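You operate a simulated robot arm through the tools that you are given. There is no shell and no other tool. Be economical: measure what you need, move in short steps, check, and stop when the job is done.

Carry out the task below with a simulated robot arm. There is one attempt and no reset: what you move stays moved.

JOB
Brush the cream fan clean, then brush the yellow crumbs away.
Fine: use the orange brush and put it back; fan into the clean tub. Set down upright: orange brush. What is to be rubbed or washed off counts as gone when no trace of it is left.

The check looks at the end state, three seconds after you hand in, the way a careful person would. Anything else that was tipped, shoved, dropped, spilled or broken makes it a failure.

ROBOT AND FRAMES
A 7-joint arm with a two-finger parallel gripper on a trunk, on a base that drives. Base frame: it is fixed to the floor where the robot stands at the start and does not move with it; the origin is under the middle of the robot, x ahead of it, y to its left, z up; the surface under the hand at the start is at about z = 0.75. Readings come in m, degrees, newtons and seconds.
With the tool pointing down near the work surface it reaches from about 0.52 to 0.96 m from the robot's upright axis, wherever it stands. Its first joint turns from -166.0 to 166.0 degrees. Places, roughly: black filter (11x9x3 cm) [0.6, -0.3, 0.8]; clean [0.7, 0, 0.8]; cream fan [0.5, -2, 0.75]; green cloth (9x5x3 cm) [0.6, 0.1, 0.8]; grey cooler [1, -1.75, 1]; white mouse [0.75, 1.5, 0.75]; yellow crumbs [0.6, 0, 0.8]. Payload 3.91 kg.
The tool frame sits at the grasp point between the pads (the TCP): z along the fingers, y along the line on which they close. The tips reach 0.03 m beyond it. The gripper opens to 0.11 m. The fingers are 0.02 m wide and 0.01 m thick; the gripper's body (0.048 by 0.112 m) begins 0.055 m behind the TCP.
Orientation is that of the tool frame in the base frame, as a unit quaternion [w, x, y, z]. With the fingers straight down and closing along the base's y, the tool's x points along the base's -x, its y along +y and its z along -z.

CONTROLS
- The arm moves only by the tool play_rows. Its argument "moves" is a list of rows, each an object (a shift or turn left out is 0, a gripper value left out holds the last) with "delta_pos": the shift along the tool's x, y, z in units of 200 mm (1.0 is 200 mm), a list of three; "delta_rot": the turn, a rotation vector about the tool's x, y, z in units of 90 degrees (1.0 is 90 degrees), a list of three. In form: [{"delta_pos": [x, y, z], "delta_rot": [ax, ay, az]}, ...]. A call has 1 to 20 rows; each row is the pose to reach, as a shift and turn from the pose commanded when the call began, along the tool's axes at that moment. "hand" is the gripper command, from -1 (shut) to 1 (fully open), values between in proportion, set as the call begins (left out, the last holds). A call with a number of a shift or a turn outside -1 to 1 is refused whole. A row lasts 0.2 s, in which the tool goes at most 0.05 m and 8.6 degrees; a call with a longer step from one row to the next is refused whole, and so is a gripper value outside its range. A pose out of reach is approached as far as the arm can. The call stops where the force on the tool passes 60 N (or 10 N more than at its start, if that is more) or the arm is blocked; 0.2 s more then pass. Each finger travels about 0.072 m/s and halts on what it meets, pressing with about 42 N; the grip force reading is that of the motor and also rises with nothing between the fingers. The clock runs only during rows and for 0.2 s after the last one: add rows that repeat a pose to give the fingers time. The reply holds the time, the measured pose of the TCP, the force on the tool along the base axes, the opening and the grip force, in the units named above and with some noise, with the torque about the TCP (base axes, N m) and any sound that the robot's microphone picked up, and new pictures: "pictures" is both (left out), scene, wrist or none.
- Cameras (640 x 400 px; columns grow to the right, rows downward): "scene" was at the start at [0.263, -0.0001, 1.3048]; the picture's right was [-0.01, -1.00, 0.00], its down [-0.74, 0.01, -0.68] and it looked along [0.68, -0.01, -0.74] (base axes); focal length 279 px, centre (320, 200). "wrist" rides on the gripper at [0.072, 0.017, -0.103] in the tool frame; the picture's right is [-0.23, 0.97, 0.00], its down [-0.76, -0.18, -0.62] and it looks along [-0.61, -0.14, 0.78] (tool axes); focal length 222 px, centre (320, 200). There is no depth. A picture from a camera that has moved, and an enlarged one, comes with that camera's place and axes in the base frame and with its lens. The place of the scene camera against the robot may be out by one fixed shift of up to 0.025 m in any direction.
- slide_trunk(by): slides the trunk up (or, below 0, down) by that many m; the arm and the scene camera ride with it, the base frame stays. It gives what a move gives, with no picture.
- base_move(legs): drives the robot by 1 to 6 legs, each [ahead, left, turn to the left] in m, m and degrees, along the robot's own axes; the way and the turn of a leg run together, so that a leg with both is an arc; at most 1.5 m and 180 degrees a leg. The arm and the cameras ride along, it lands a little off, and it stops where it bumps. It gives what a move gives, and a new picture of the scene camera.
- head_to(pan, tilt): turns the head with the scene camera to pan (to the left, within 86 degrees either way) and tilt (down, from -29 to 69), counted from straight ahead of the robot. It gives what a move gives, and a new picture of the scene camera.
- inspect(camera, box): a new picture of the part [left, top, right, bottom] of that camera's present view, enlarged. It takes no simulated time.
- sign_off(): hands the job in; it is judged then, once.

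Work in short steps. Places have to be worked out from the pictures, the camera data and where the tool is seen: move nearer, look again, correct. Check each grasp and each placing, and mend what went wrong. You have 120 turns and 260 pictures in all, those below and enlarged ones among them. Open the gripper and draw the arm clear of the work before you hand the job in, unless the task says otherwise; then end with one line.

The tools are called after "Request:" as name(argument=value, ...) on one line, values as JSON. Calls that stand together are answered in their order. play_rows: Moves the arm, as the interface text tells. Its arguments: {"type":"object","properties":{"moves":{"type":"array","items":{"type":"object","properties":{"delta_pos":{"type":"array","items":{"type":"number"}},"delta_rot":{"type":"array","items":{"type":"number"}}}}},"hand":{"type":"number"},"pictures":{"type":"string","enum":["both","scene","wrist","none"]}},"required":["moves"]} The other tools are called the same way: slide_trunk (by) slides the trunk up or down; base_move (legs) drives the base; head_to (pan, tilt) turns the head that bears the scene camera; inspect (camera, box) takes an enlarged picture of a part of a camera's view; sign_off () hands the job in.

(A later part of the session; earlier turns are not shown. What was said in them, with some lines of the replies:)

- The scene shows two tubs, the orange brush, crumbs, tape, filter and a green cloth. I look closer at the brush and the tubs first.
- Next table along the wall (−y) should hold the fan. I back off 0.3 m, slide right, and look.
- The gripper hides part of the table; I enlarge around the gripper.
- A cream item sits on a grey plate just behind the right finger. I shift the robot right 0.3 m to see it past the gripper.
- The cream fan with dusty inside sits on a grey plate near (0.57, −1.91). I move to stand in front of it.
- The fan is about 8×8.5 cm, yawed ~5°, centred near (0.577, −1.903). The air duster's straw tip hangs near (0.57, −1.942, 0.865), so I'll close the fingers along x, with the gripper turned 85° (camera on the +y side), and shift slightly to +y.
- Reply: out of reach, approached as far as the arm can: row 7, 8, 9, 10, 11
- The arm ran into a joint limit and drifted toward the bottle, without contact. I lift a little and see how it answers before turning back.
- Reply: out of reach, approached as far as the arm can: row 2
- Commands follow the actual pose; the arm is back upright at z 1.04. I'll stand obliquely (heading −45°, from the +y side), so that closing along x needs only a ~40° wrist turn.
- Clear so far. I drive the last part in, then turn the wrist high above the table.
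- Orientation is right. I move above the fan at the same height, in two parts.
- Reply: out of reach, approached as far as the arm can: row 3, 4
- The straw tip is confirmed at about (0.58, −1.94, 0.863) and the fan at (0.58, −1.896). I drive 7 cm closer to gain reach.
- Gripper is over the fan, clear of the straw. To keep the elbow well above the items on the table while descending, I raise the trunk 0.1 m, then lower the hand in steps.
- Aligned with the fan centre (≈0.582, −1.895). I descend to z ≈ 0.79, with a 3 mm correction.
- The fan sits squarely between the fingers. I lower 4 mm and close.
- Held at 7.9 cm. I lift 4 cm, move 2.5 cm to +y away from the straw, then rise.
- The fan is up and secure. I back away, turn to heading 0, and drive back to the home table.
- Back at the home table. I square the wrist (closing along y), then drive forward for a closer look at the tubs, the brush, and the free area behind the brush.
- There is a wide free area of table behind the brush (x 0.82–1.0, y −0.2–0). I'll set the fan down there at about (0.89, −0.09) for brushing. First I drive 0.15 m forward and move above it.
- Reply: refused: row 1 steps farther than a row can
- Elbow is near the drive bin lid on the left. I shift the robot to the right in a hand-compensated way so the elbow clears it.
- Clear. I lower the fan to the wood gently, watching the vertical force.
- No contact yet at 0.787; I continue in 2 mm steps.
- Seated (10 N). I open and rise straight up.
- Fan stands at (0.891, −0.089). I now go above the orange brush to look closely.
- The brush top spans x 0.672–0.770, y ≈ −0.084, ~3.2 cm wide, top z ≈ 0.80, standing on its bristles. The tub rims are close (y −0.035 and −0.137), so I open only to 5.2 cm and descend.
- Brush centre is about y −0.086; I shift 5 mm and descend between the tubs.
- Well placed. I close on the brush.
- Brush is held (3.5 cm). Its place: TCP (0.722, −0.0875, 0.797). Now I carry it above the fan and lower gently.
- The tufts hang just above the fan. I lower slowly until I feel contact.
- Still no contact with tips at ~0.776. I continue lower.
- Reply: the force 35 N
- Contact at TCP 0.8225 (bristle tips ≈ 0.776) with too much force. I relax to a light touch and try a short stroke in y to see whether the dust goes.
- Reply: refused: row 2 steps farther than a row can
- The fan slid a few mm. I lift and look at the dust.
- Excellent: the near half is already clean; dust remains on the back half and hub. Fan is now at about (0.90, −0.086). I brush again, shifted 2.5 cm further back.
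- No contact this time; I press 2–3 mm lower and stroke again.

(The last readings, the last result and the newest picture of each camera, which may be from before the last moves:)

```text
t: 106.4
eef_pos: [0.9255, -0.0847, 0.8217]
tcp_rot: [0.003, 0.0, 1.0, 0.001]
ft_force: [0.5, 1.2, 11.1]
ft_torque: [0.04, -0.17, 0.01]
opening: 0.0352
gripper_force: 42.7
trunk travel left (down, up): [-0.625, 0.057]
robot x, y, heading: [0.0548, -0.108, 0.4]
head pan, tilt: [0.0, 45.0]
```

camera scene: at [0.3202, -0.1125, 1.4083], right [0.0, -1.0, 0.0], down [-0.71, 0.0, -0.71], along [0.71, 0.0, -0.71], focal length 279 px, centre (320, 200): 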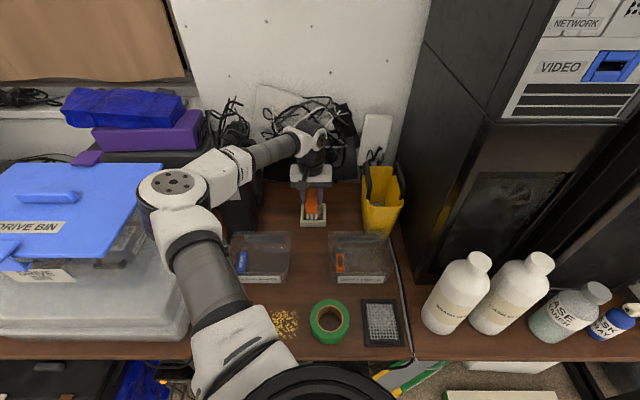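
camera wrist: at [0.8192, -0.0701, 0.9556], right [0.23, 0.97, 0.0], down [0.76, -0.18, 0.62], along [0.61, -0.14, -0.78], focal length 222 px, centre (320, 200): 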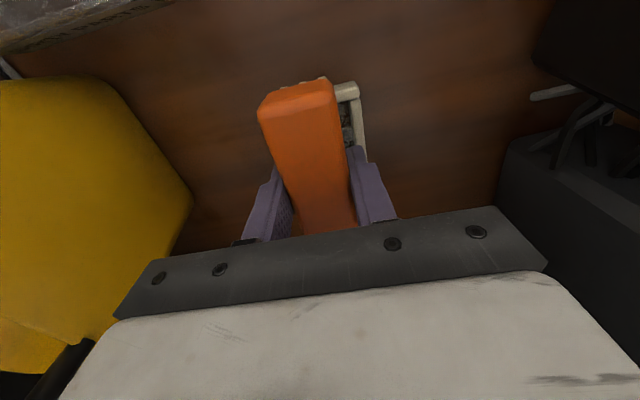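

Request:
play_rows(moves=[{"delta_pos": [0, 0, -0.004]}, {"delta_pos": [0, 0.05, -0.004]}, {"delta_pos": [0, 0.08, -0.004]}, {"delta_pos": [0, 0.05, -0.004]}, {"delta_pos": [0, 0, -0.004]}, {"delta_pos": [0, -0.05, -0.004]}, {"delta_pos": [0, -0.08, -0.004]}, {"delta_pos": [0, -0.05, -0.004]}, {"delta_pos": [0, 0, -0.004]}], pictures="none")

Request:
play_rows(moves=[{"delta_pos": [0, 0, -0.15]}, {"delta_pos": [0.1, 0, -0.35]}, {"delta_pos": [0.25, 0.15, -0.4]}, {"delta_pos": [0.4, 0.3, -0.4]}, {"delta_pos": [0.55, 0.42, -0.4]}, {"delta_pos": [0.7, 0.54, -0.4]}, {"delta_pos": [0.7, 0.54, -0.4]}], pictures="none")

Request:
inspect(camera="scene", box=[275, 180, 345, 240])

```text
t: 108.4
eef_pos: [0.9245, -0.0874, 0.8213]
tcp_rot: [0.001, -0.001, 1.0, -0.001]
ft_force: [0.3, -4.4, 12.6]
ft_torque: [-0.16, -0.14, -0.09]
opening: 0.0352
gripper_force: 42.6
trunk travel left (down, up): [-0.625, 0.057]
robot x, y, heading: [0.0548, -0.1171, 0.3]
head pan, tilt: [0.0, 45.0]
```

```text
t: 110.0
eef_pos: [0.7848, 0.0224, 0.8997]
tcp_rot: [0.001, -0.001, 1.0, 0.0]
ft_force: [-0.5, 0.5, -1.4]
ft_torque: [-0.03, 0.01, 0.0]
opening: 0.0352
gripper_force: 41.7
trunk travel left (down, up): [-0.625, 0.057]
robot x, y, heading: [0.0536, -0.1163, 0.3]
head pan, tilt: [0.0, 45.0]
```

```text
6.67 times, centred on (310, 210) of scene
camera zoom: at [0.3206, -0.1127, 1.4082], right [0.0, -1.0, 0.0], down [-0.71, 0.0, -0.71], along [0.71, 0.0, -0.71], focal length 1860 px, centre (387, 133)
```

zoom: 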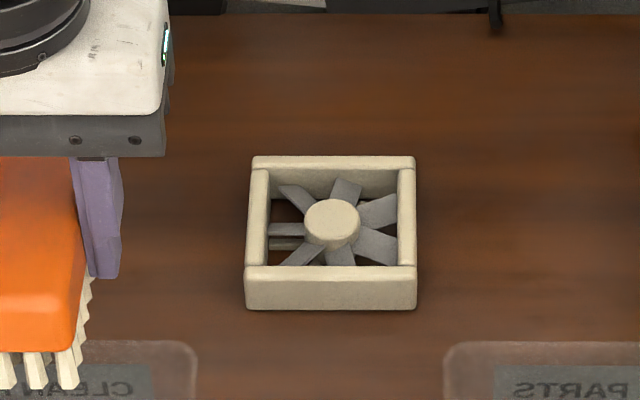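

The fan looks fully clean. Next the crumbs: centred ≈ (0.575, −0.027), spanning x 0.54–0.61, y −0.07–0.015; tape edge at y ≈ −0.09. I back the base 0.12 m for reach, then check from above.

Request:
base_move(legs=[[-0.12, 0, 0]])

Request:
inspect(camera="scene", box=[220, 200, 380, 330])

Request:
inspect(camera="wrist", box=[120, 0, 520, 250])

```text
t: 111.3
eef_pos: [0.6659, 0.0217, 0.9012]
tcp_rot: [0.001, -0.001, 1.0, 0.001]
ft_force: [0.2, 0.3, -0.3]
ft_torque: [0.01, 0.02, 0.04]
opening: 0.035
gripper_force: 42.1
trunk travel left (down, up): [-0.625, 0.057]
robot x, y, heading: [-0.0628, -0.1111, 0.1]
head pan, tilt: [0.0, 45.0]
camera scene: at [0.2001, -0.1129, 1.4085], right [0.0, -1.0, 0.0], down [-0.71, 0.0, -0.71], along [0.71, 0.0, -0.71], focal length 279 px, centre (320, 200)
```

scene: 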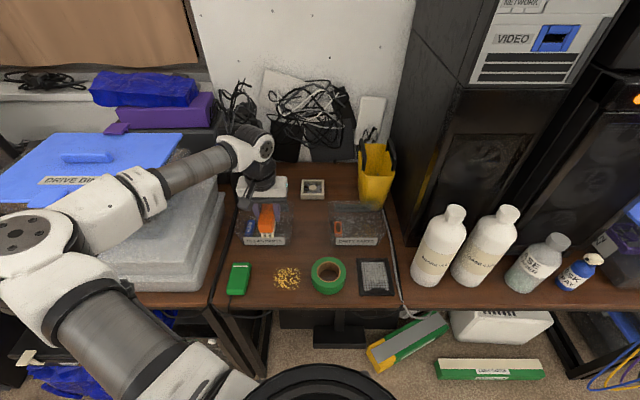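

```text
3.08 times, centred on (300, 265) of scene
camera zoom: at [0.2001, -0.1129, 1.4085], right [0.0, -1.0, 0.0], down [-0.71, 0.0, -0.71], along [0.71, 0.0, -0.71], focal length 859 px, centre (382, 0)
```

zoom: 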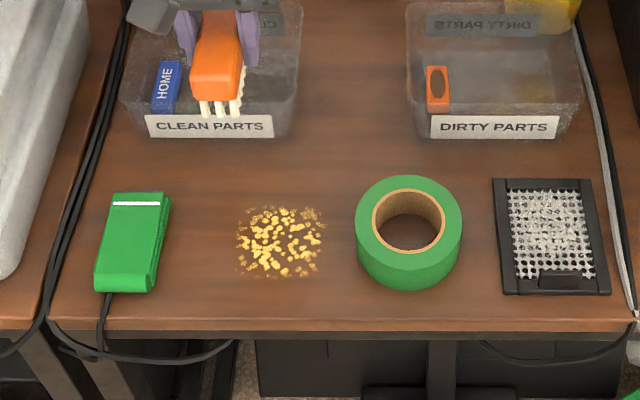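

```text
1.60 times, centred on (320, 125) of wrist
camera zoom: at [0.5932, 0.0387, 1.0035], right [0.23, 0.97, 0.0], down [0.76, -0.18, 0.63], along [0.61, -0.14, -0.78], focal length 355 px, centre (320, 320)
```

zoom: 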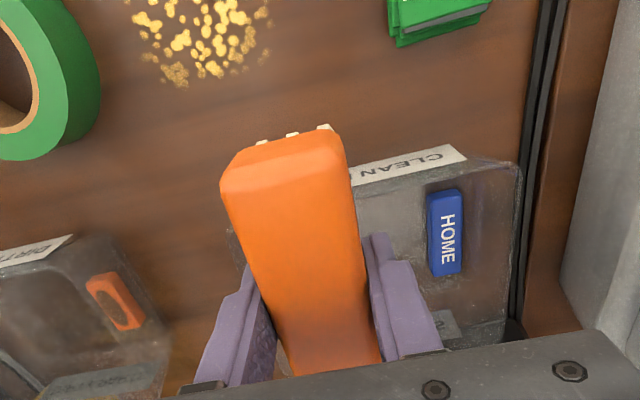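

I go to (0.572, 0.004), lower to the table level, and sweep in y from +0.004 to −0.053 and back.

Request:
play_rows(moves=[{"delta_pos": [0.16, -0.03, 0]}, {"delta_pos": [0.32, -0.06, 0]}, {"delta_pos": [0.47, -0.0885, 0]}, {"delta_pos": [0.47, -0.0885, 0.2]}, {"delta_pos": [0.47, -0.0885, 0.4]}, {"delta_pos": [0.47, -0.0885, 0.48]}, {"delta_pos": [0.47, -0.0885, 0.51]}, {"delta_pos": [0.47, -0.0885, 0.51]}])

```text
t: 113.1
eef_pos: [0.5734, 0.0032, 0.7978]
tcp_rot: [0.001, -0.001, 1.0, 0.0]
ft_force: [-0.2, -0.3, -1.3]
ft_torque: [-0.01, 0.01, 0.01]
opening: 0.0353
gripper_force: 41.6
trunk travel left (down, up): [-0.625, 0.057]
robot x, y, heading: [-0.062, -0.1136, 0.3]
head pan, tilt: [0.0, 45.0]
camera scene: at [0.2012, -0.1128, 1.4082], right [0.0, -1.0, 0.0], down [-0.71, 0.0, -0.71], along [0.71, 0.0, -0.71], focal length 279 px, centre (320, 200)
camera wrist: at [0.5001, 0.0201, 0.9005], right [0.23, 0.97, 0.0], down [0.76, -0.18, 0.62], along [0.61, -0.14, -0.78], focal length 222 px, centre (320, 200)
```

scene: 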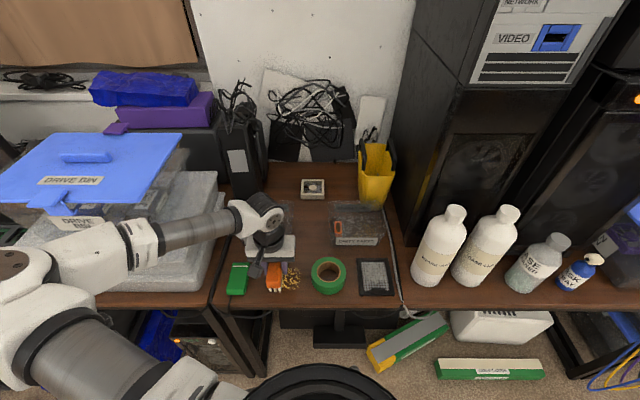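
wrist: 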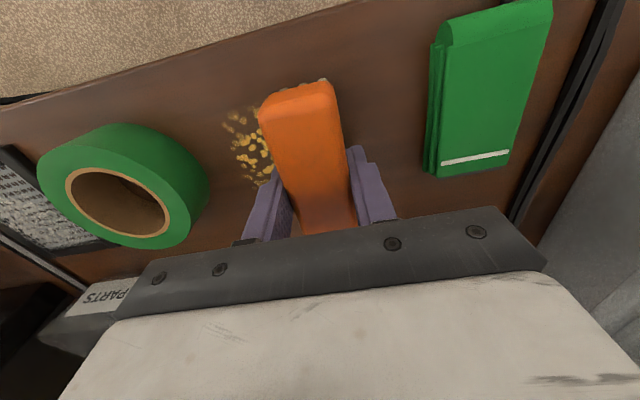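

Request:
play_rows(moves=[{"delta_pos": [0, 0, 0.008]}, {"delta_pos": [0, 0, 0.011]}, {"delta_pos": [0, -0.05, 0.011]}, {"delta_pos": [0, -0.1, 0.011]}, {"delta_pos": [0, -0.15, 0.011]}, {"delta_pos": [0, -0.2, 0.011]}, {"delta_pos": [0, -0.25, 0.011]}, {"delta_pos": [0, -0.285, 0.011]}, {"delta_pos": [0, -0.285, 0.011]}])

```text
t: 115.1
eef_pos: [0.5727, -0.0524, 0.7958]
tcp_rot: [0.001, 0.0, 1.0, 0.001]
ft_force: [2.1, 5.2, 14.9]
ft_torque: [0.18, -0.05, 0.02]
opening: 0.0352
gripper_force: 41.9
trunk travel left (down, up): [-0.625, 0.057]
robot x, y, heading: [-0.063, -0.1137, 0.0]
head pan, tilt: [0.0, 45.0]
camera scene: at [0.2001, -0.1126, 1.4085], right [0.0, -1.0, 0.0], down [-0.71, 0.0, -0.71], along [0.71, 0.0, -0.71], focal length 279 px, centre (320, 200)
camera wrist: at [0.4998, -0.0362, 0.8991], right [0.23, 0.97, 0.0], down [0.76, -0.18, 0.63], along [0.61, -0.14, -0.78], focal length 222 px, centre (320, 200)
```

scene: 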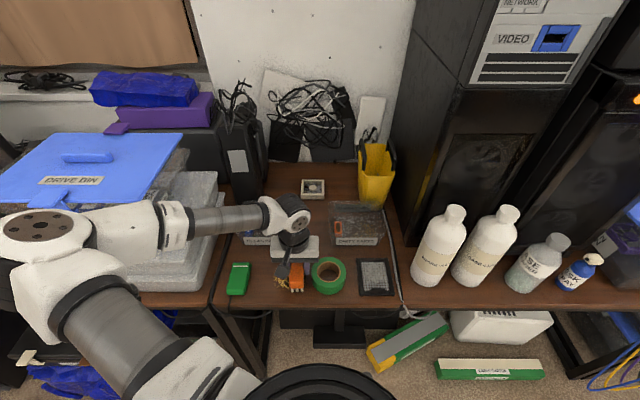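
wrist: 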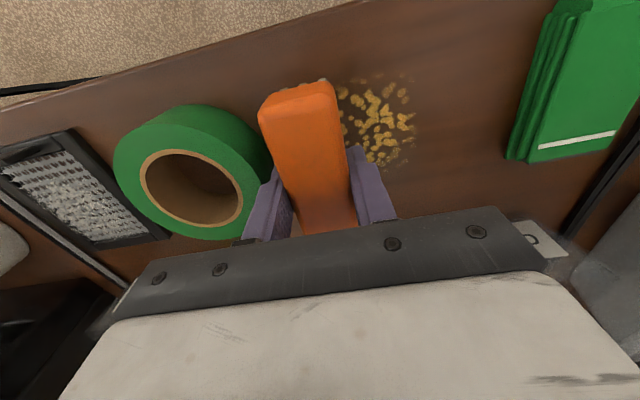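

The crumbs fade with strokes. I repeat the sweeps.

Request:
play_rows(moves=[{"delta_pos": [0, 0.05, 0]}, {"delta_pos": [0, 0.1, 0]}, {"delta_pos": [0, 0.15, 0]}, {"delta_pos": [0, 0.2, 0]}, {"delta_pos": [0, 0.26, 0]}, {"delta_pos": [0, 0.31, 0]}, {"delta_pos": [0, 0.26, 0]}, {"delta_pos": [0, 0.2, 0]}, {"delta_pos": [0, 0.15, 0]}, {"delta_pos": [0, 0.1, 0]}, {"delta_pos": [0, 0.05, 0]}, {"delta_pos": [0, 0, 0]}, {"delta_pos": [0, 0.05, 0]}, {"delta_pos": [0, 0.1, 0]}, {"delta_pos": [0, 0.15, 0]}, {"delta_pos": [0, 0.2, 0]}, {"delta_pos": [0, 0.26, 0]}, {"delta_pos": [0, 0.31, 0]}, {"delta_pos": [0, 0.31, 0]}], pictures="wrist")

```text
t: 119.1
eef_pos: [0.5717, 0.0096, 0.7956]
tcp_rot: [0.001, -0.002, 1.0, 0.0]
ft_force: [0.0, -2.6, 10.9]
ft_torque: [-0.11, -0.1, 0.0]
opening: 0.0352
gripper_force: 41.7
trunk travel left (down, up): [-0.625, 0.057]
robot x, y, heading: [-0.0598, -0.1192, 0.4]
head pan, tilt: [0.0, 45.0]
camera wrist: at [0.4994, 0.0262, 0.899], right [0.23, 0.97, 0.0], down [0.76, -0.18, 0.63], along [0.61, -0.14, -0.78], focal length 222 px, centre (320, 200)
```

wrist: 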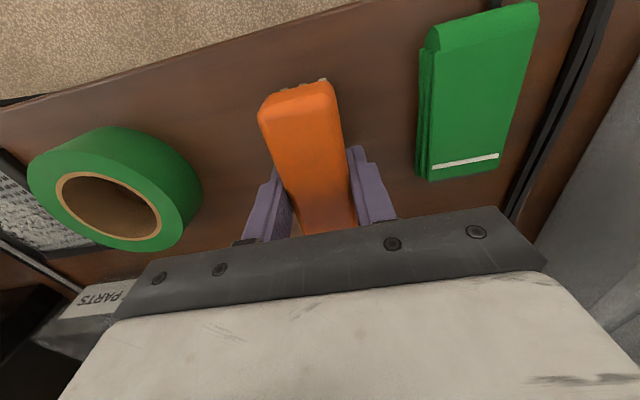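

The crumbs seem gone. I lift and look at the table.

Request:
play_rows(moves=[{"delta_pos": [0, 0, -0.15]}, {"delta_pos": [0, 0, -0.35]}, {"delta_pos": [-0.2, 0, -0.5]}, {"delta_pos": [-0.4, 0, -0.55]}, {"delta_pos": [-0.6, 0, -0.55]}, {"delta_pos": [-0.75, 0, -0.55]}, {"delta_pos": [-0.75, 0, -0.55]}], pictures="none")

Request:
inspect(camera="scene", box=[225, 230, 345, 310])

Request:
inspect(camera="scene", box=[220, 170, 400, 290])

```text
t: 120.7
eef_pos: [0.7233, 0.0095, 0.906]
tcp_rot: [0.0, 0.0, 1.0, 0.0]
ft_force: [0.9, 0.4, -0.1]
ft_torque: [0.0, -0.03, 0.0]
opening: 0.0351
gripper_force: 42.0
trunk travel left (down, up): [-0.625, 0.057]
robot x, y, heading: [-0.0629, -0.1154, 0.1]
head pan, tilt: [0.0, 45.0]
```

```text
5.00 times, centred on (285, 270) of scene
camera zoom: at [0.201, -0.1128, 1.4083], right [0.0, -1.0, 0.0], down [-0.71, 0.0, -0.71], along [0.71, 0.0, -0.71], focal length 1395 px, centre (495, -150)
```

zoom: 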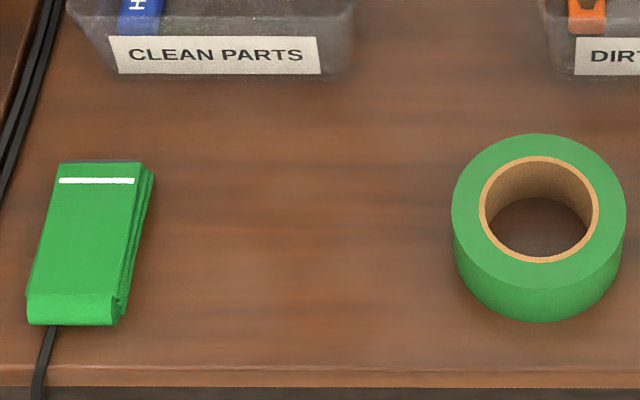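

```text
3.33 times, centred on (310, 230) of scene
camera zoom: at [0.201, -0.1128, 1.4083], right [0.0, -1.0, 0.0], down [-0.71, 0.0, -0.71], along [0.71, 0.0, -0.71], focal length 930 px, centre (353, 100)
```

zoom: 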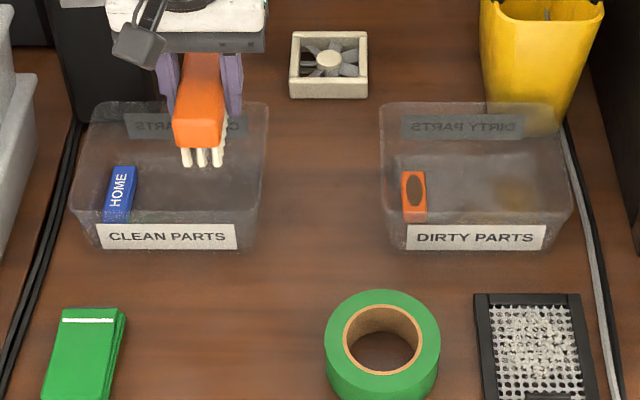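

The table is clean and nothing shifted. I return the brush to its place at (0.722, −0.0875).

Request:
play_rows(moves=[{"delta_pos": [0.006, -0.16, 0]}, {"delta_pos": [0.006, -0.32, 0]}, {"delta_pos": [0.006, -0.485, 0]}, {"delta_pos": [0.006, -0.485, 0.15]}, {"delta_pos": [0.006, -0.485, 0.35]}, {"delta_pos": [0.006, -0.485, 0.48]}, {"delta_pos": [0.006, -0.485, 0.53]}, {"delta_pos": [0.006, -0.485, 0.54]}])

```text
t: 122.5
eef_pos: [0.7226, -0.0881, 0.7971]
tcp_rot: [0.0, -0.002, 1.0, -0.001]
ft_force: [-0.4, 0.5, -0.2]
ft_torque: [0.03, 0.0, -0.02]
opening: 0.0352
gripper_force: 41.8
trunk travel left (down, up): [-0.625, 0.057]
robot x, y, heading: [-0.0594, -0.1149, 0.3]
head pan, tilt: [0.0, 45.0]
camera scene: at [0.2012, -0.1128, 1.4082], right [0.0, -1.0, 0.0], down [-0.71, 0.0, -0.71], along [0.71, 0.0, -0.71], focal length 279 px, centre (320, 200)
camera wrist: at [0.6493, -0.0707, 0.9005], right [0.23, 0.97, 0.0], down [0.76, -0.18, 0.62], along [0.61, -0.14, -0.78], focal length 222 px, centre (320, 200)
```

scene: 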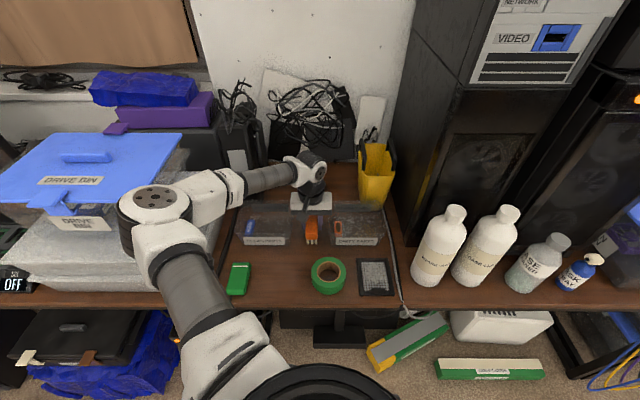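
wrist: 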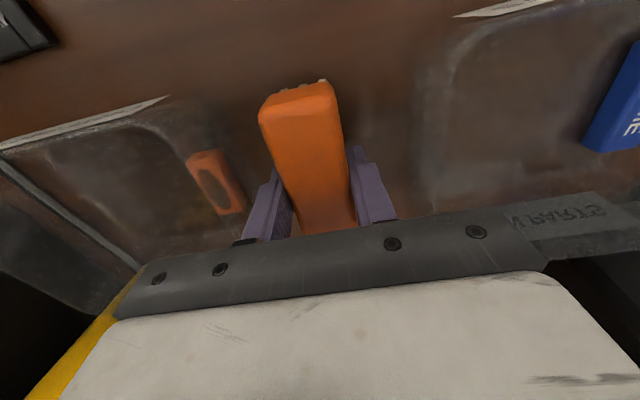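

Request:
play_rows(moves=[{"delta_pos": [0, 0, 0.004]}, {"delta_pos": [0, 0, 0.006]}, {"delta_pos": [0, 0, 0.006]}], pictures="none")

Request:
play_rows(hand=-0.055, moves=[{}, {}, {}], pictures="none")

Request:
play_rows(moves=[{"delta_pos": [0, 0, -0.05]}, {"delta_pos": [0, 0, -0.15]}, {"delta_pos": [0, 0, -0.35]}, {"delta_pos": [0, 0, -0.5]}, {"delta_pos": [0, 0, -0.5]}])

```text
t: 123.3
eef_pos: [0.7217, -0.0877, 0.7964]
tcp_rot: [0.001, -0.001, 1.0, 0.001]
ft_force: [-0.1, 0.6, -0.8]
ft_torque: [0.01, 0.0, 0.01]
opening: 0.0351
gripper_force: 41.9
trunk travel left (down, up): [-0.625, 0.057]
robot x, y, heading: [-0.0593, -0.1116, 0.2]
head pan, tilt: [0.0, 45.0]
```

```text
t: 124.1
eef_pos: [0.7229, -0.0876, 0.7965]
tcp_rot: [0.001, -0.002, 1.0, 0.0]
ft_force: [0.5, 0.0, 1.0]
ft_torque: [0.01, -0.04, -0.04]
opening: 0.0519
gripper_force: 0.1
trunk travel left (down, up): [-0.625, 0.057]
robot x, y, heading: [-0.0611, -0.1149, -0.1]
head pan, tilt: [0.0, 45.0]
```

```text
t: 125.3
eef_pos: [0.7195, -0.0891, 0.8975]
tcp_rot: [0.001, 0.0, 1.0, -0.001]
ft_force: [0.1, -0.1, -0.2]
ft_torque: [0.0, 0.0, 0.03]
opening: 0.0518
gripper_force: 0.1
trunk travel left (down, up): [-0.625, 0.057]
robot x, y, heading: [-0.0648, -0.1163, 0.3]
head pan, tilt: [0.0, 45.0]
camera scene: at [0.2013, -0.1128, 1.4082], right [0.0, -1.0, 0.0], down [-0.71, 0.0, -0.71], along [0.71, 0.0, -0.71], focal length 279 px, centre (320, 200)
camera wrist: at [0.6479, -0.0713, 1.0002], right [0.23, 0.97, 0.0], down [0.76, -0.18, 0.62], along [0.61, -0.14, -0.78], focal length 222 px, centre (320, 200)
```

scene: 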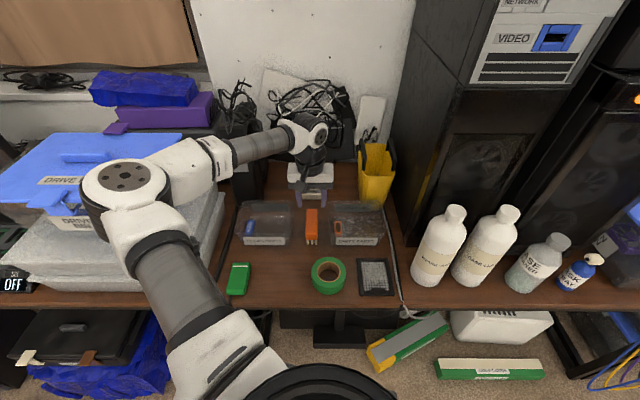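
wrist: 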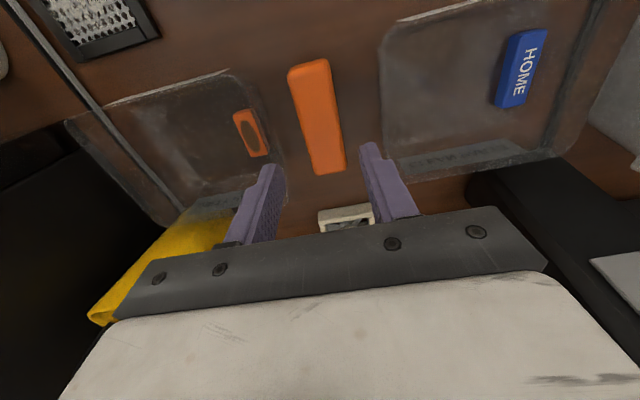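

Brush is back upright in its place. I open, drive forward 0.11 m and move above the fan.

Request:
base_move(legs=[[0.11, 0, 0]])

Request:
play_rows(hand=1, moves=[{"delta_pos": [-0.18, 0, 0]}, {"delta_pos": [-0.34, 0, 0]}, {"delta_pos": [-0.34, 0, 0]}])

Request:
inspect(camera="wrist", box=[220, 50, 420, 200])

```text
t: 126.5
eef_pos: [0.8319, -0.0873, 0.8962]
tcp_rot: [-0.001, 0.0, 1.0, 0.0]
ft_force: [0.6, 0.9, -0.8]
ft_torque: [-0.02, 0.04, 0.0]
opening: 0.0517
gripper_force: 0.0
trunk travel left (down, up): [-0.625, 0.057]
robot x, y, heading: [0.0434, -0.1157, 0.2]
head pan, tilt: [0.0, 45.0]
camera scene: at [0.3119, -0.1123, 1.4079], right [0.0, -1.0, 0.0], down [-0.71, 0.0, -0.71], along [0.71, 0.0, -0.71], focal length 279 px, centre (320, 200)
```

scene: 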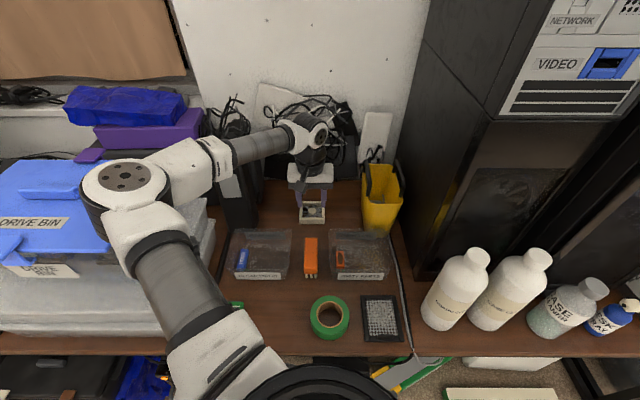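

```text
t: 127.2
eef_pos: [0.8982, -0.0862, 0.8976]
tcp_rot: [0.001, 0.0, 1.0, -0.001]
ft_force: [0.1, 0.7, 0.3]
ft_torque: [0.01, -0.01, 0.02]
opening: 0.1099
gripper_force: 0.1
trunk travel left (down, up): [-0.625, 0.057]
robot x, y, heading: [0.049, -0.1108, 0.4]
head pan, tilt: [0.0, 45.0]
camera scene: at [0.3106, -0.1122, 1.4082], right [0.0, -1.0, 0.0], down [-0.71, 0.0, -0.71], along [0.71, 0.0, -0.71], focal length 279 px, centre (320, 200)
camera wrist: at [0.8255, -0.07, 1.0], right [0.23, 0.97, 0.0], down [0.76, -0.18, 0.62], along [0.61, -0.14, -0.78], focal length 222 px, centre (320, 200)
```

scene: 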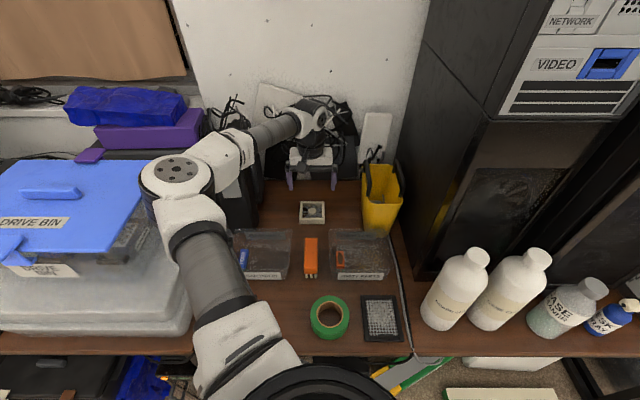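
wrist: 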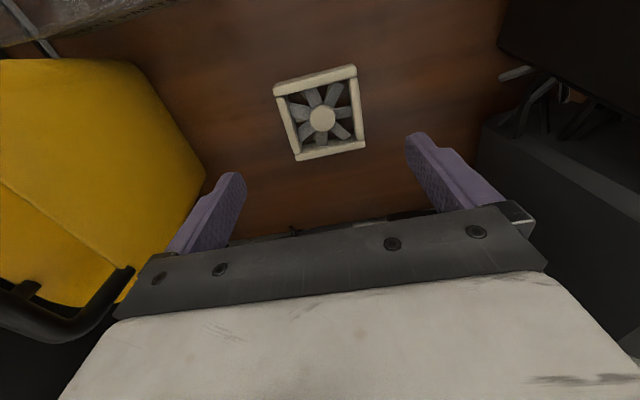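

```text
2.67 times, centred on (320, 125) of wrist
camera zoom: at [0.8255, -0.07, 1.0], right [0.23, 0.97, 0.0], down [0.76, -0.18, 0.62], along [0.61, -0.14, -0.78], focal length 592 px, centre (320, 400)
```

zoom: 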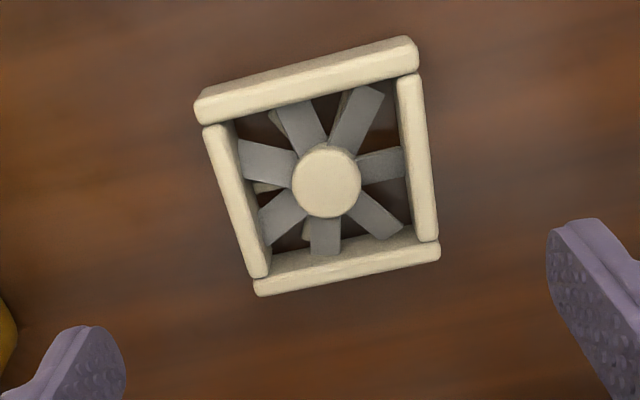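

The fan is clean everywhere, square to the gripper, centred (0.900, −0.084). To leave room for the fingers in the tub (a blue HOME stick lies in it), I grip only the upper centimetre: TCP z ≈ 0.795.

Request:
play_rows(moves=[{"delta_pos": [-0.01, 0.01, 0.2]}, {"delta_pos": [-0.01, 0.01, 0.4]}, {"delta_pos": [-0.01, 0.01, 0.5]}, {"delta_pos": [-0.01, 0.01, 0.513]}, {"delta_pos": [-0.01, 0.01, 0.513]}], pictures="none")

Request:
play_rows(hand=-1, moves=[{}, {}, {}, {}])

```text
t: 128.4
eef_pos: [0.9001, -0.0858, 0.794]
tcp_rot: [0.002, -0.001, 1.0, 0.001]
ft_force: [0.5, 0.1, 0.0]
ft_torque: [0.0, -0.06, 0.01]
opening: 0.11
gripper_force: 0.0
trunk travel left (down, up): [-0.625, 0.057]
robot x, y, heading: [0.043, -0.1157, 0.4]
head pan, tilt: [0.0, 45.0]
```

```text
t: 129.4
eef_pos: [0.8992, -0.0857, 0.7943]
tcp_rot: [0.001, -0.001, 1.0, 0.0]
ft_force: [0.5, -0.2, 0.2]
ft_torque: [-0.05, 0.05, -0.03]
opening: 0.0792
gripper_force: 41.8
trunk travel left (down, up): [-0.625, 0.057]
robot x, y, heading: [0.0456, -0.115, 0.5]
head pan, tilt: [0.0, 45.0]
camera scene: at [0.3107, -0.1123, 1.4082], right [0.0, -1.0, 0.0], down [-0.71, 0.0, -0.71], along [0.71, 0.0, -0.71], focal length 279 px, centre (320, 200)
camera wrist: at [0.8271, -0.069, 0.8979], right [0.23, 0.97, 0.0], down [0.76, -0.18, 0.62], along [0.61, -0.14, -0.78], focal length 222 px, centre (320, 200)
```

scene: 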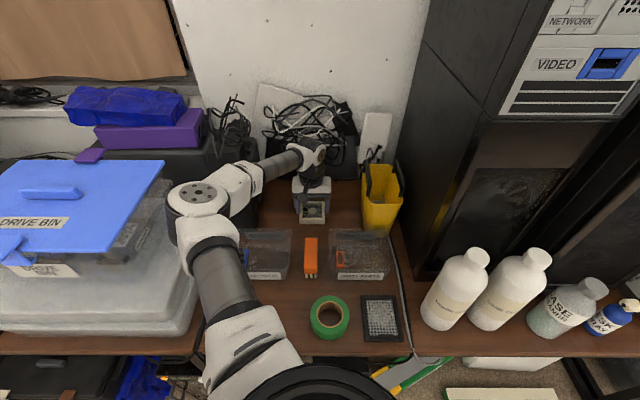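
wrist: 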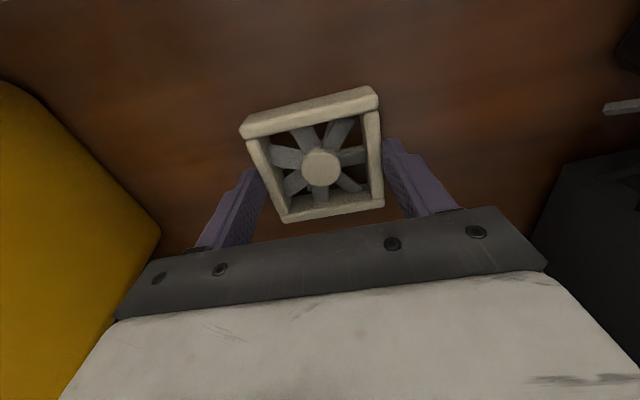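

Gripped. I lift and move over the clean tub, then look before lowering.

Request:
play_rows(moves=[{"delta_pos": [0, 0, -0.2]}, {"delta_pos": [0, 0, -0.4]}, {"delta_pos": [0, 0, -0.55]}, {"delta_pos": [0.16, 0.115, -0.55]}, {"delta_pos": [0.32, 0.23, -0.55]}, {"delta_pos": [0.48, 0.345, -0.55]}, {"delta_pos": [0.64, 0.46, -0.55]}, {"delta_pos": [0.79, 0.57, -0.55]}, {"delta_pos": [0.79, 0.57, -0.55]}])

Request:
inspect(camera="wrist", box=[200, 40, 500, 240])

Request:
inspect(camera="scene", box=[210, 190, 350, 290])

```text
t: 131.4
eef_pos: [0.7416, 0.0291, 0.9025]
tcp_rot: [0.001, 0.0, 1.0, 0.0]
ft_force: [-0.1, -0.7, -1.8]
ft_torque: [0.01, 0.01, 0.0]
opening: 0.079
gripper_force: 41.8
trunk travel left (down, up): [-0.625, 0.057]
robot x, y, heading: [0.0452, -0.1146, 0.6]
head pan, tilt: [0.0, 45.0]
camera scene: at [0.3111, -0.1125, 1.4081], right [0.0, -1.0, 0.0], down [-0.71, 0.0, -0.71], along [0.71, 0.0, -0.71], focal length 279 px, centre (320, 200)
camera wrist: at [0.6686, 0.0451, 1.006], right [0.23, 0.97, 0.0], down [0.76, -0.18, 0.62], along [0.61, -0.14, -0.78], focal length 222 px, centre (320, 200)
```

scene: 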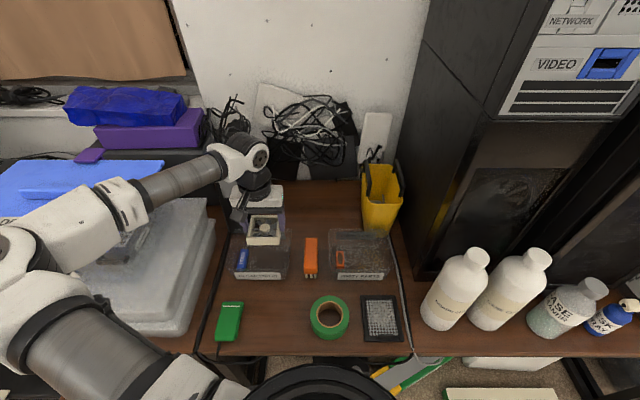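
wrist: 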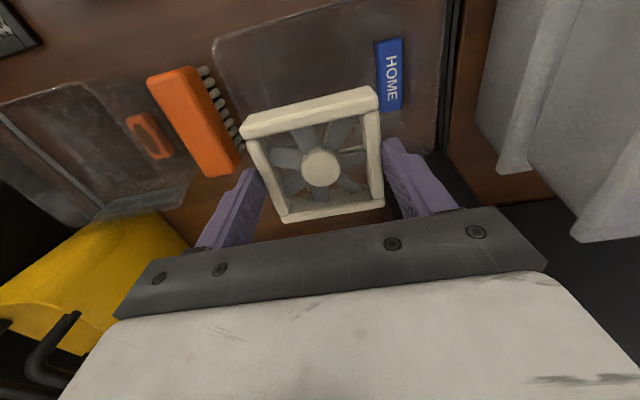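

```text
2.00 times, centred on (350, 140) of wrist
camera zoom: at [0.6686, 0.0451, 1.006], right [0.23, 0.97, 0.0], down [0.76, -0.18, 0.62], along [0.61, -0.14, -0.78], focal length 444 px, centre (260, 320)
```

zoom: 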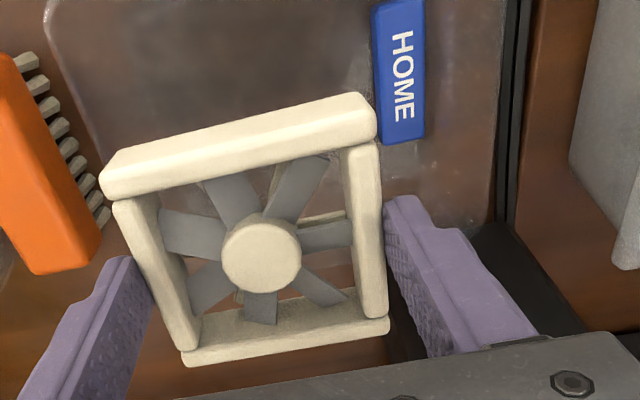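

```text
4.00 times, centred on (280, 240) of scene
camera zoom: at [0.3111, -0.1125, 1.4081], right [0.0, -1.0, 0.0], down [-0.71, 0.0, -0.71], along [0.71, 0.0, -0.71], focal length 1116 px, centre (480, 40)
```

zoom: 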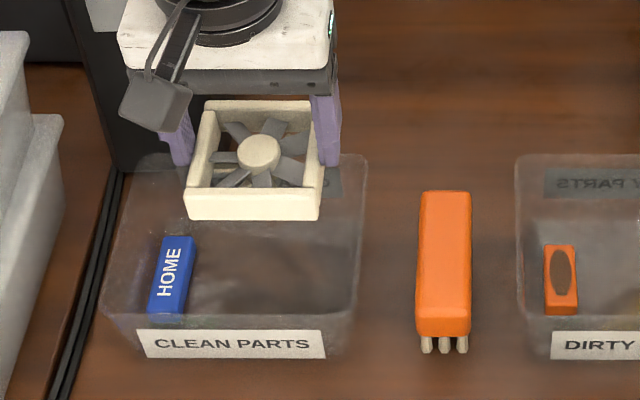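

The free gap in the tub runs from y ≈ −0.034 to the HOME stick at ≈ 0.088; centre 0.027. The fan at (0.742, 0.027) has ~1 cm on both sides. I lower it in.

Request:
play_rows(moves=[{"delta_pos": [0, -0.01, 0.2]}, {"delta_pos": [0, -0.01, 0.36]}, {"delta_pos": [0, -0.01, 0.46]}, {"delta_pos": [0, -0.01, 0.5]}, {"delta_pos": [0, -0.01, 0.5]}])

Request:
inspect(camera="scene", box=[210, 190, 350, 290])

```text
t: 132.7
eef_pos: [0.7414, 0.028, 0.8043]
tcp_rot: [0.0, -0.001, 1.0, 0.0]
ft_force: [-0.7, 0.6, -0.8]
ft_torque: [0.04, 0.05, 0.03]
opening: 0.0791
gripper_force: 42.0
trunk travel left (down, up): [-0.625, 0.057]
robot x, y, heading: [0.0465, -0.1156, 0.2]
head pan, tilt: [0.0, 45.0]
camera scene: at [0.3108, -0.1123, 1.4082], right [0.0, -1.0, 0.0], down [-0.71, 0.0, -0.71], along [0.71, 0.0, -0.71], focal length 279 px, centre (320, 200)
camera wrist: at [0.6694, 0.043, 0.9066], right [0.22, 0.97, 0.0], down [0.76, -0.18, 0.62], along [0.61, -0.14, -0.78], focal length 222 px, centre (320, 200)
```

scene: 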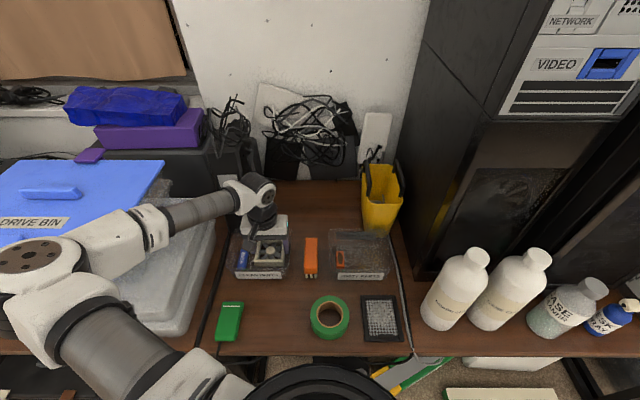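
wrist: 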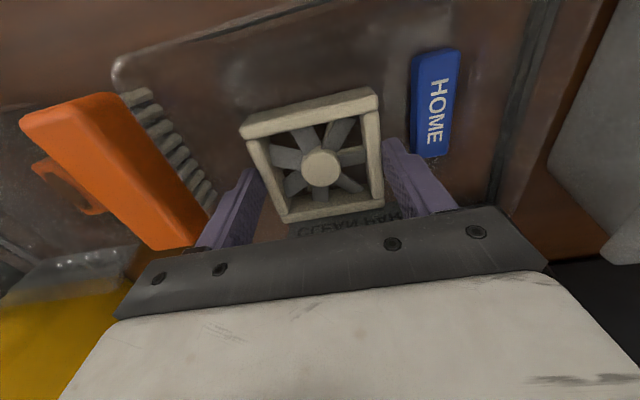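

```text
4.00 times, centred on (280, 240) of scene
camera zoom: at [0.3108, -0.1123, 1.4082], right [0.0, -1.0, 0.0], down [-0.71, 0.0, -0.71], along [0.71, 0.0, -0.71], focal length 1116 px, centre (480, 40)
```

zoom: 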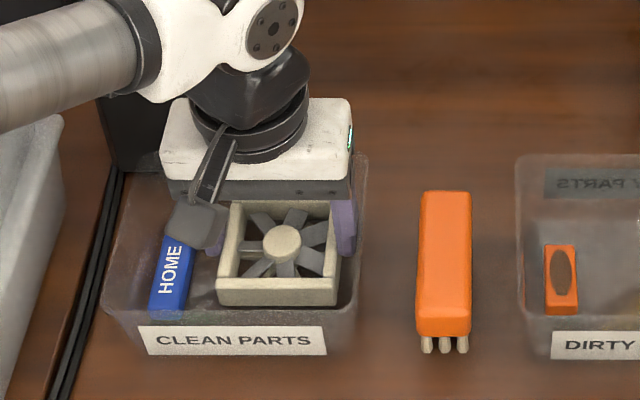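

Request:
play_rows(moves=[{"delta_pos": [0, 0.005, 0.015]}, {"delta_pos": [0, 0.005, 0.025]}, {"delta_pos": [0, 0.005, 0.03]}, {"delta_pos": [0, 0.005, 0.03]}], pictures="none")

```text
t: 133.7
eef_pos: [0.7428, 0.0273, 0.7995]
tcp_rot: [0.001, -0.001, 1.0, 0.0]
ft_force: [-0.4, 0.2, 4.9]
ft_torque: [-0.23, 0.18, -0.01]
opening: 0.0793
gripper_force: 41.9
trunk travel left (down, up): [-0.625, 0.057]
robot x, y, heading: [0.0444, -0.1145, 0.5]
head pan, tilt: [0.0, 45.0]
```

Contact with the tub floor (5 N). I open just to 8.5 cm and lift straight up.

Request:
play_rows(hand=0.545, moves=[{}, {}, {}], pictures="none")

Request:
play_rows(moves=[{"delta_pos": [0, 0, -0.03]}, {"delta_pos": [0, 0, -0.1]}, {"delta_pos": [0, 0, -0.3]}, {"delta_pos": [0, 0, -0.5]}, {"delta_pos": [0, 0, -0.7]}, {"delta_pos": [0, 0, -0.7]}])

Request:
inspect(camera="scene", box=[210, 190, 350, 290])

```text
t: 134.4
eef_pos: [0.7421, 0.0275, 0.7981]
tcp_rot: [0.002, -0.002, 1.0, 0.0]
ft_force: [0.6, 0.0, 0.0]
ft_torque: [-0.01, 0.0, -0.03]
opening: 0.0847
gripper_force: 0.1
trunk travel left (down, up): [-0.625, 0.057]
robot x, y, heading: [0.0442, -0.117, 0.2]
head pan, tilt: [0.0, 45.0]
```

```text
t: 135.8
eef_pos: [0.7447, 0.0276, 0.9387]
tcp_rot: [0.0, -0.001, 1.0, 0.0]
ft_force: [-0.2, 0.3, 1.0]
ft_torque: [-0.02, 0.01, -0.02]
opening: 0.0848
gripper_force: 0.0
trunk travel left (down, up): [-0.625, 0.057]
robot x, y, heading: [0.0438, -0.1135, 0.5]
head pan, tilt: [0.0, 45.0]
camera scene: at [0.3109, -0.1123, 1.4082], right [0.0, -1.0, 0.0], down [-0.71, 0.0, -0.71], along [0.71, 0.0, -0.71], focal length 279 px, centre (320, 200)
camera wrist: at [0.6703, 0.0449, 1.0404], right [0.23, 0.97, 0.0], down [0.76, -0.18, 0.62], along [0.61, -0.14, -0.78], focal length 222 px, centre (320, 200)
```

scene: 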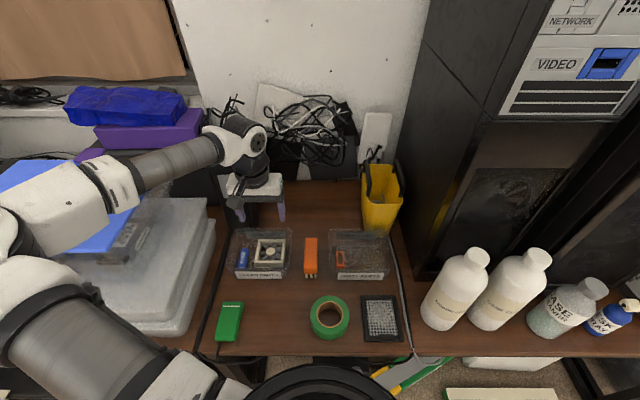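
wrist: 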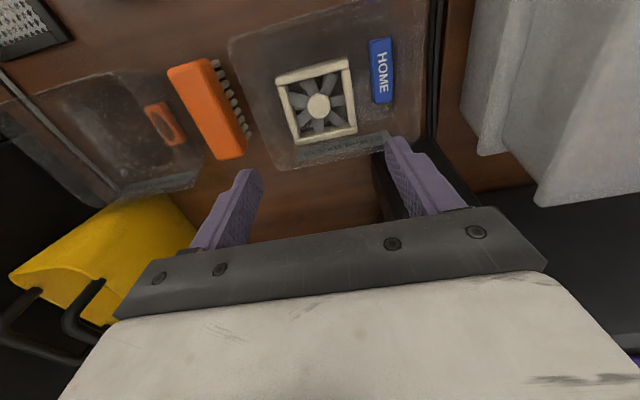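

```text
4.00 times, centred on (280, 240) of scene
camera zoom: at [0.3109, -0.1123, 1.4082], right [0.0, -1.0, 0.0], down [-0.71, 0.0, -0.71], along [0.71, 0.0, -0.71], focal length 1116 px, centre (480, 40)
```

zoom: 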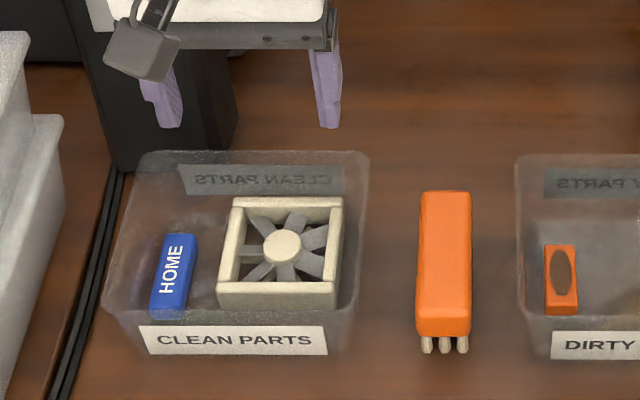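

The fan sits flat in the clean tub beside the HOME stick; the brush stands in place. I open the gripper, raise the arm and back off for a final look.

Request:
play_rows(hand=1, moves=[{"delta_pos": [0, 0, -0.2]}, {"delta_pos": [0, 0, -0.4]}, {"delta_pos": [0, 0, -0.5]}], pictures="none")

Request:
base_move(legs=[[-0.25, 0, 0]])

Request:
inspect(camera="scene", box=[220, 150, 400, 290])

```text
t: 136.7
eef_pos: [0.7412, 0.0281, 1.039]
tcp_rot: [0.001, -0.001, 1.0, 0.0]
ft_force: [-0.4, -0.4, -0.5]
ft_torque: [-0.02, 0.01, 0.0]
opening: 0.1098
gripper_force: 0.1
trunk travel left (down, up): [-0.625, 0.057]
robot x, y, heading: [0.039, -0.113, 0.6]
head pan, tilt: [0.0, 45.0]
```

```text
t: 138.5
eef_pos: [0.4915, 0.0264, 1.0383]
tcp_rot: [0.001, 0.0, 1.0, 0.0]
ft_force: [-0.8, 0.3, -0.3]
ft_torque: [0.01, -0.03, -0.02]
opening: 0.1102
gripper_force: 0.1
trunk travel left (down, up): [-0.625, 0.057]
robot x, y, heading: [-0.2032, -0.1176, 0.3]
head pan, tilt: [0.0, 45.0]
camera scene: at [0.0603, -0.1136, 1.4084], right [0.0, -1.0, 0.0], down [-0.71, 0.0, -0.71], along [0.71, 0.0, -0.71], focal length 279 px, centre (320, 200)
```

scene: 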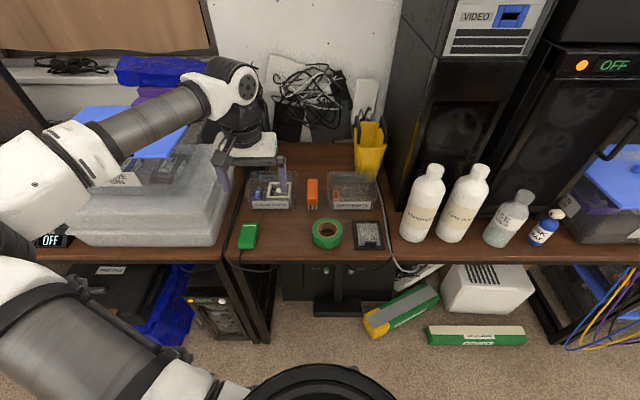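

```text
2.86 times, centred on (310, 220) of scene
camera zoom: at [0.0603, -0.1136, 1.4084], right [0.0, -1.0, 0.0], down [-0.71, 0.0, -0.71], along [0.71, 0.0, -0.71], focal length 797 px, centre (349, 143)
```

zoom: 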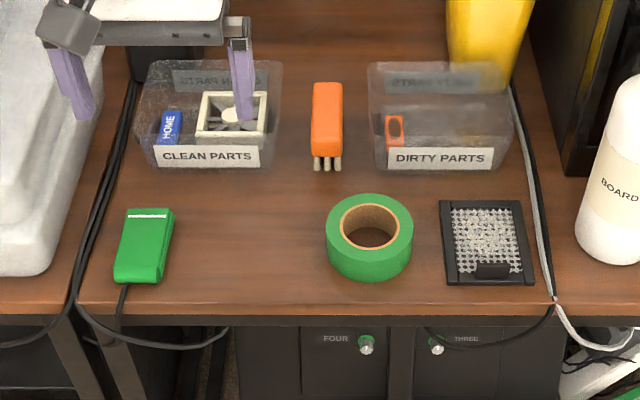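

Everything is in order: the fan is clean and in the clean tub, the crumbs are gone, the brush is standing in its place, and the arm is clear. I hand in.

Request:
sign_off()

```text
The job is handed in.
```

I brushed the cream fan clean and put it in the clean tub, then brushed the yellow crumbs off the table with no trace left; the orange brush is back standing upright where it was, though the clean tub shifted about 3 mm as I placed the fan.
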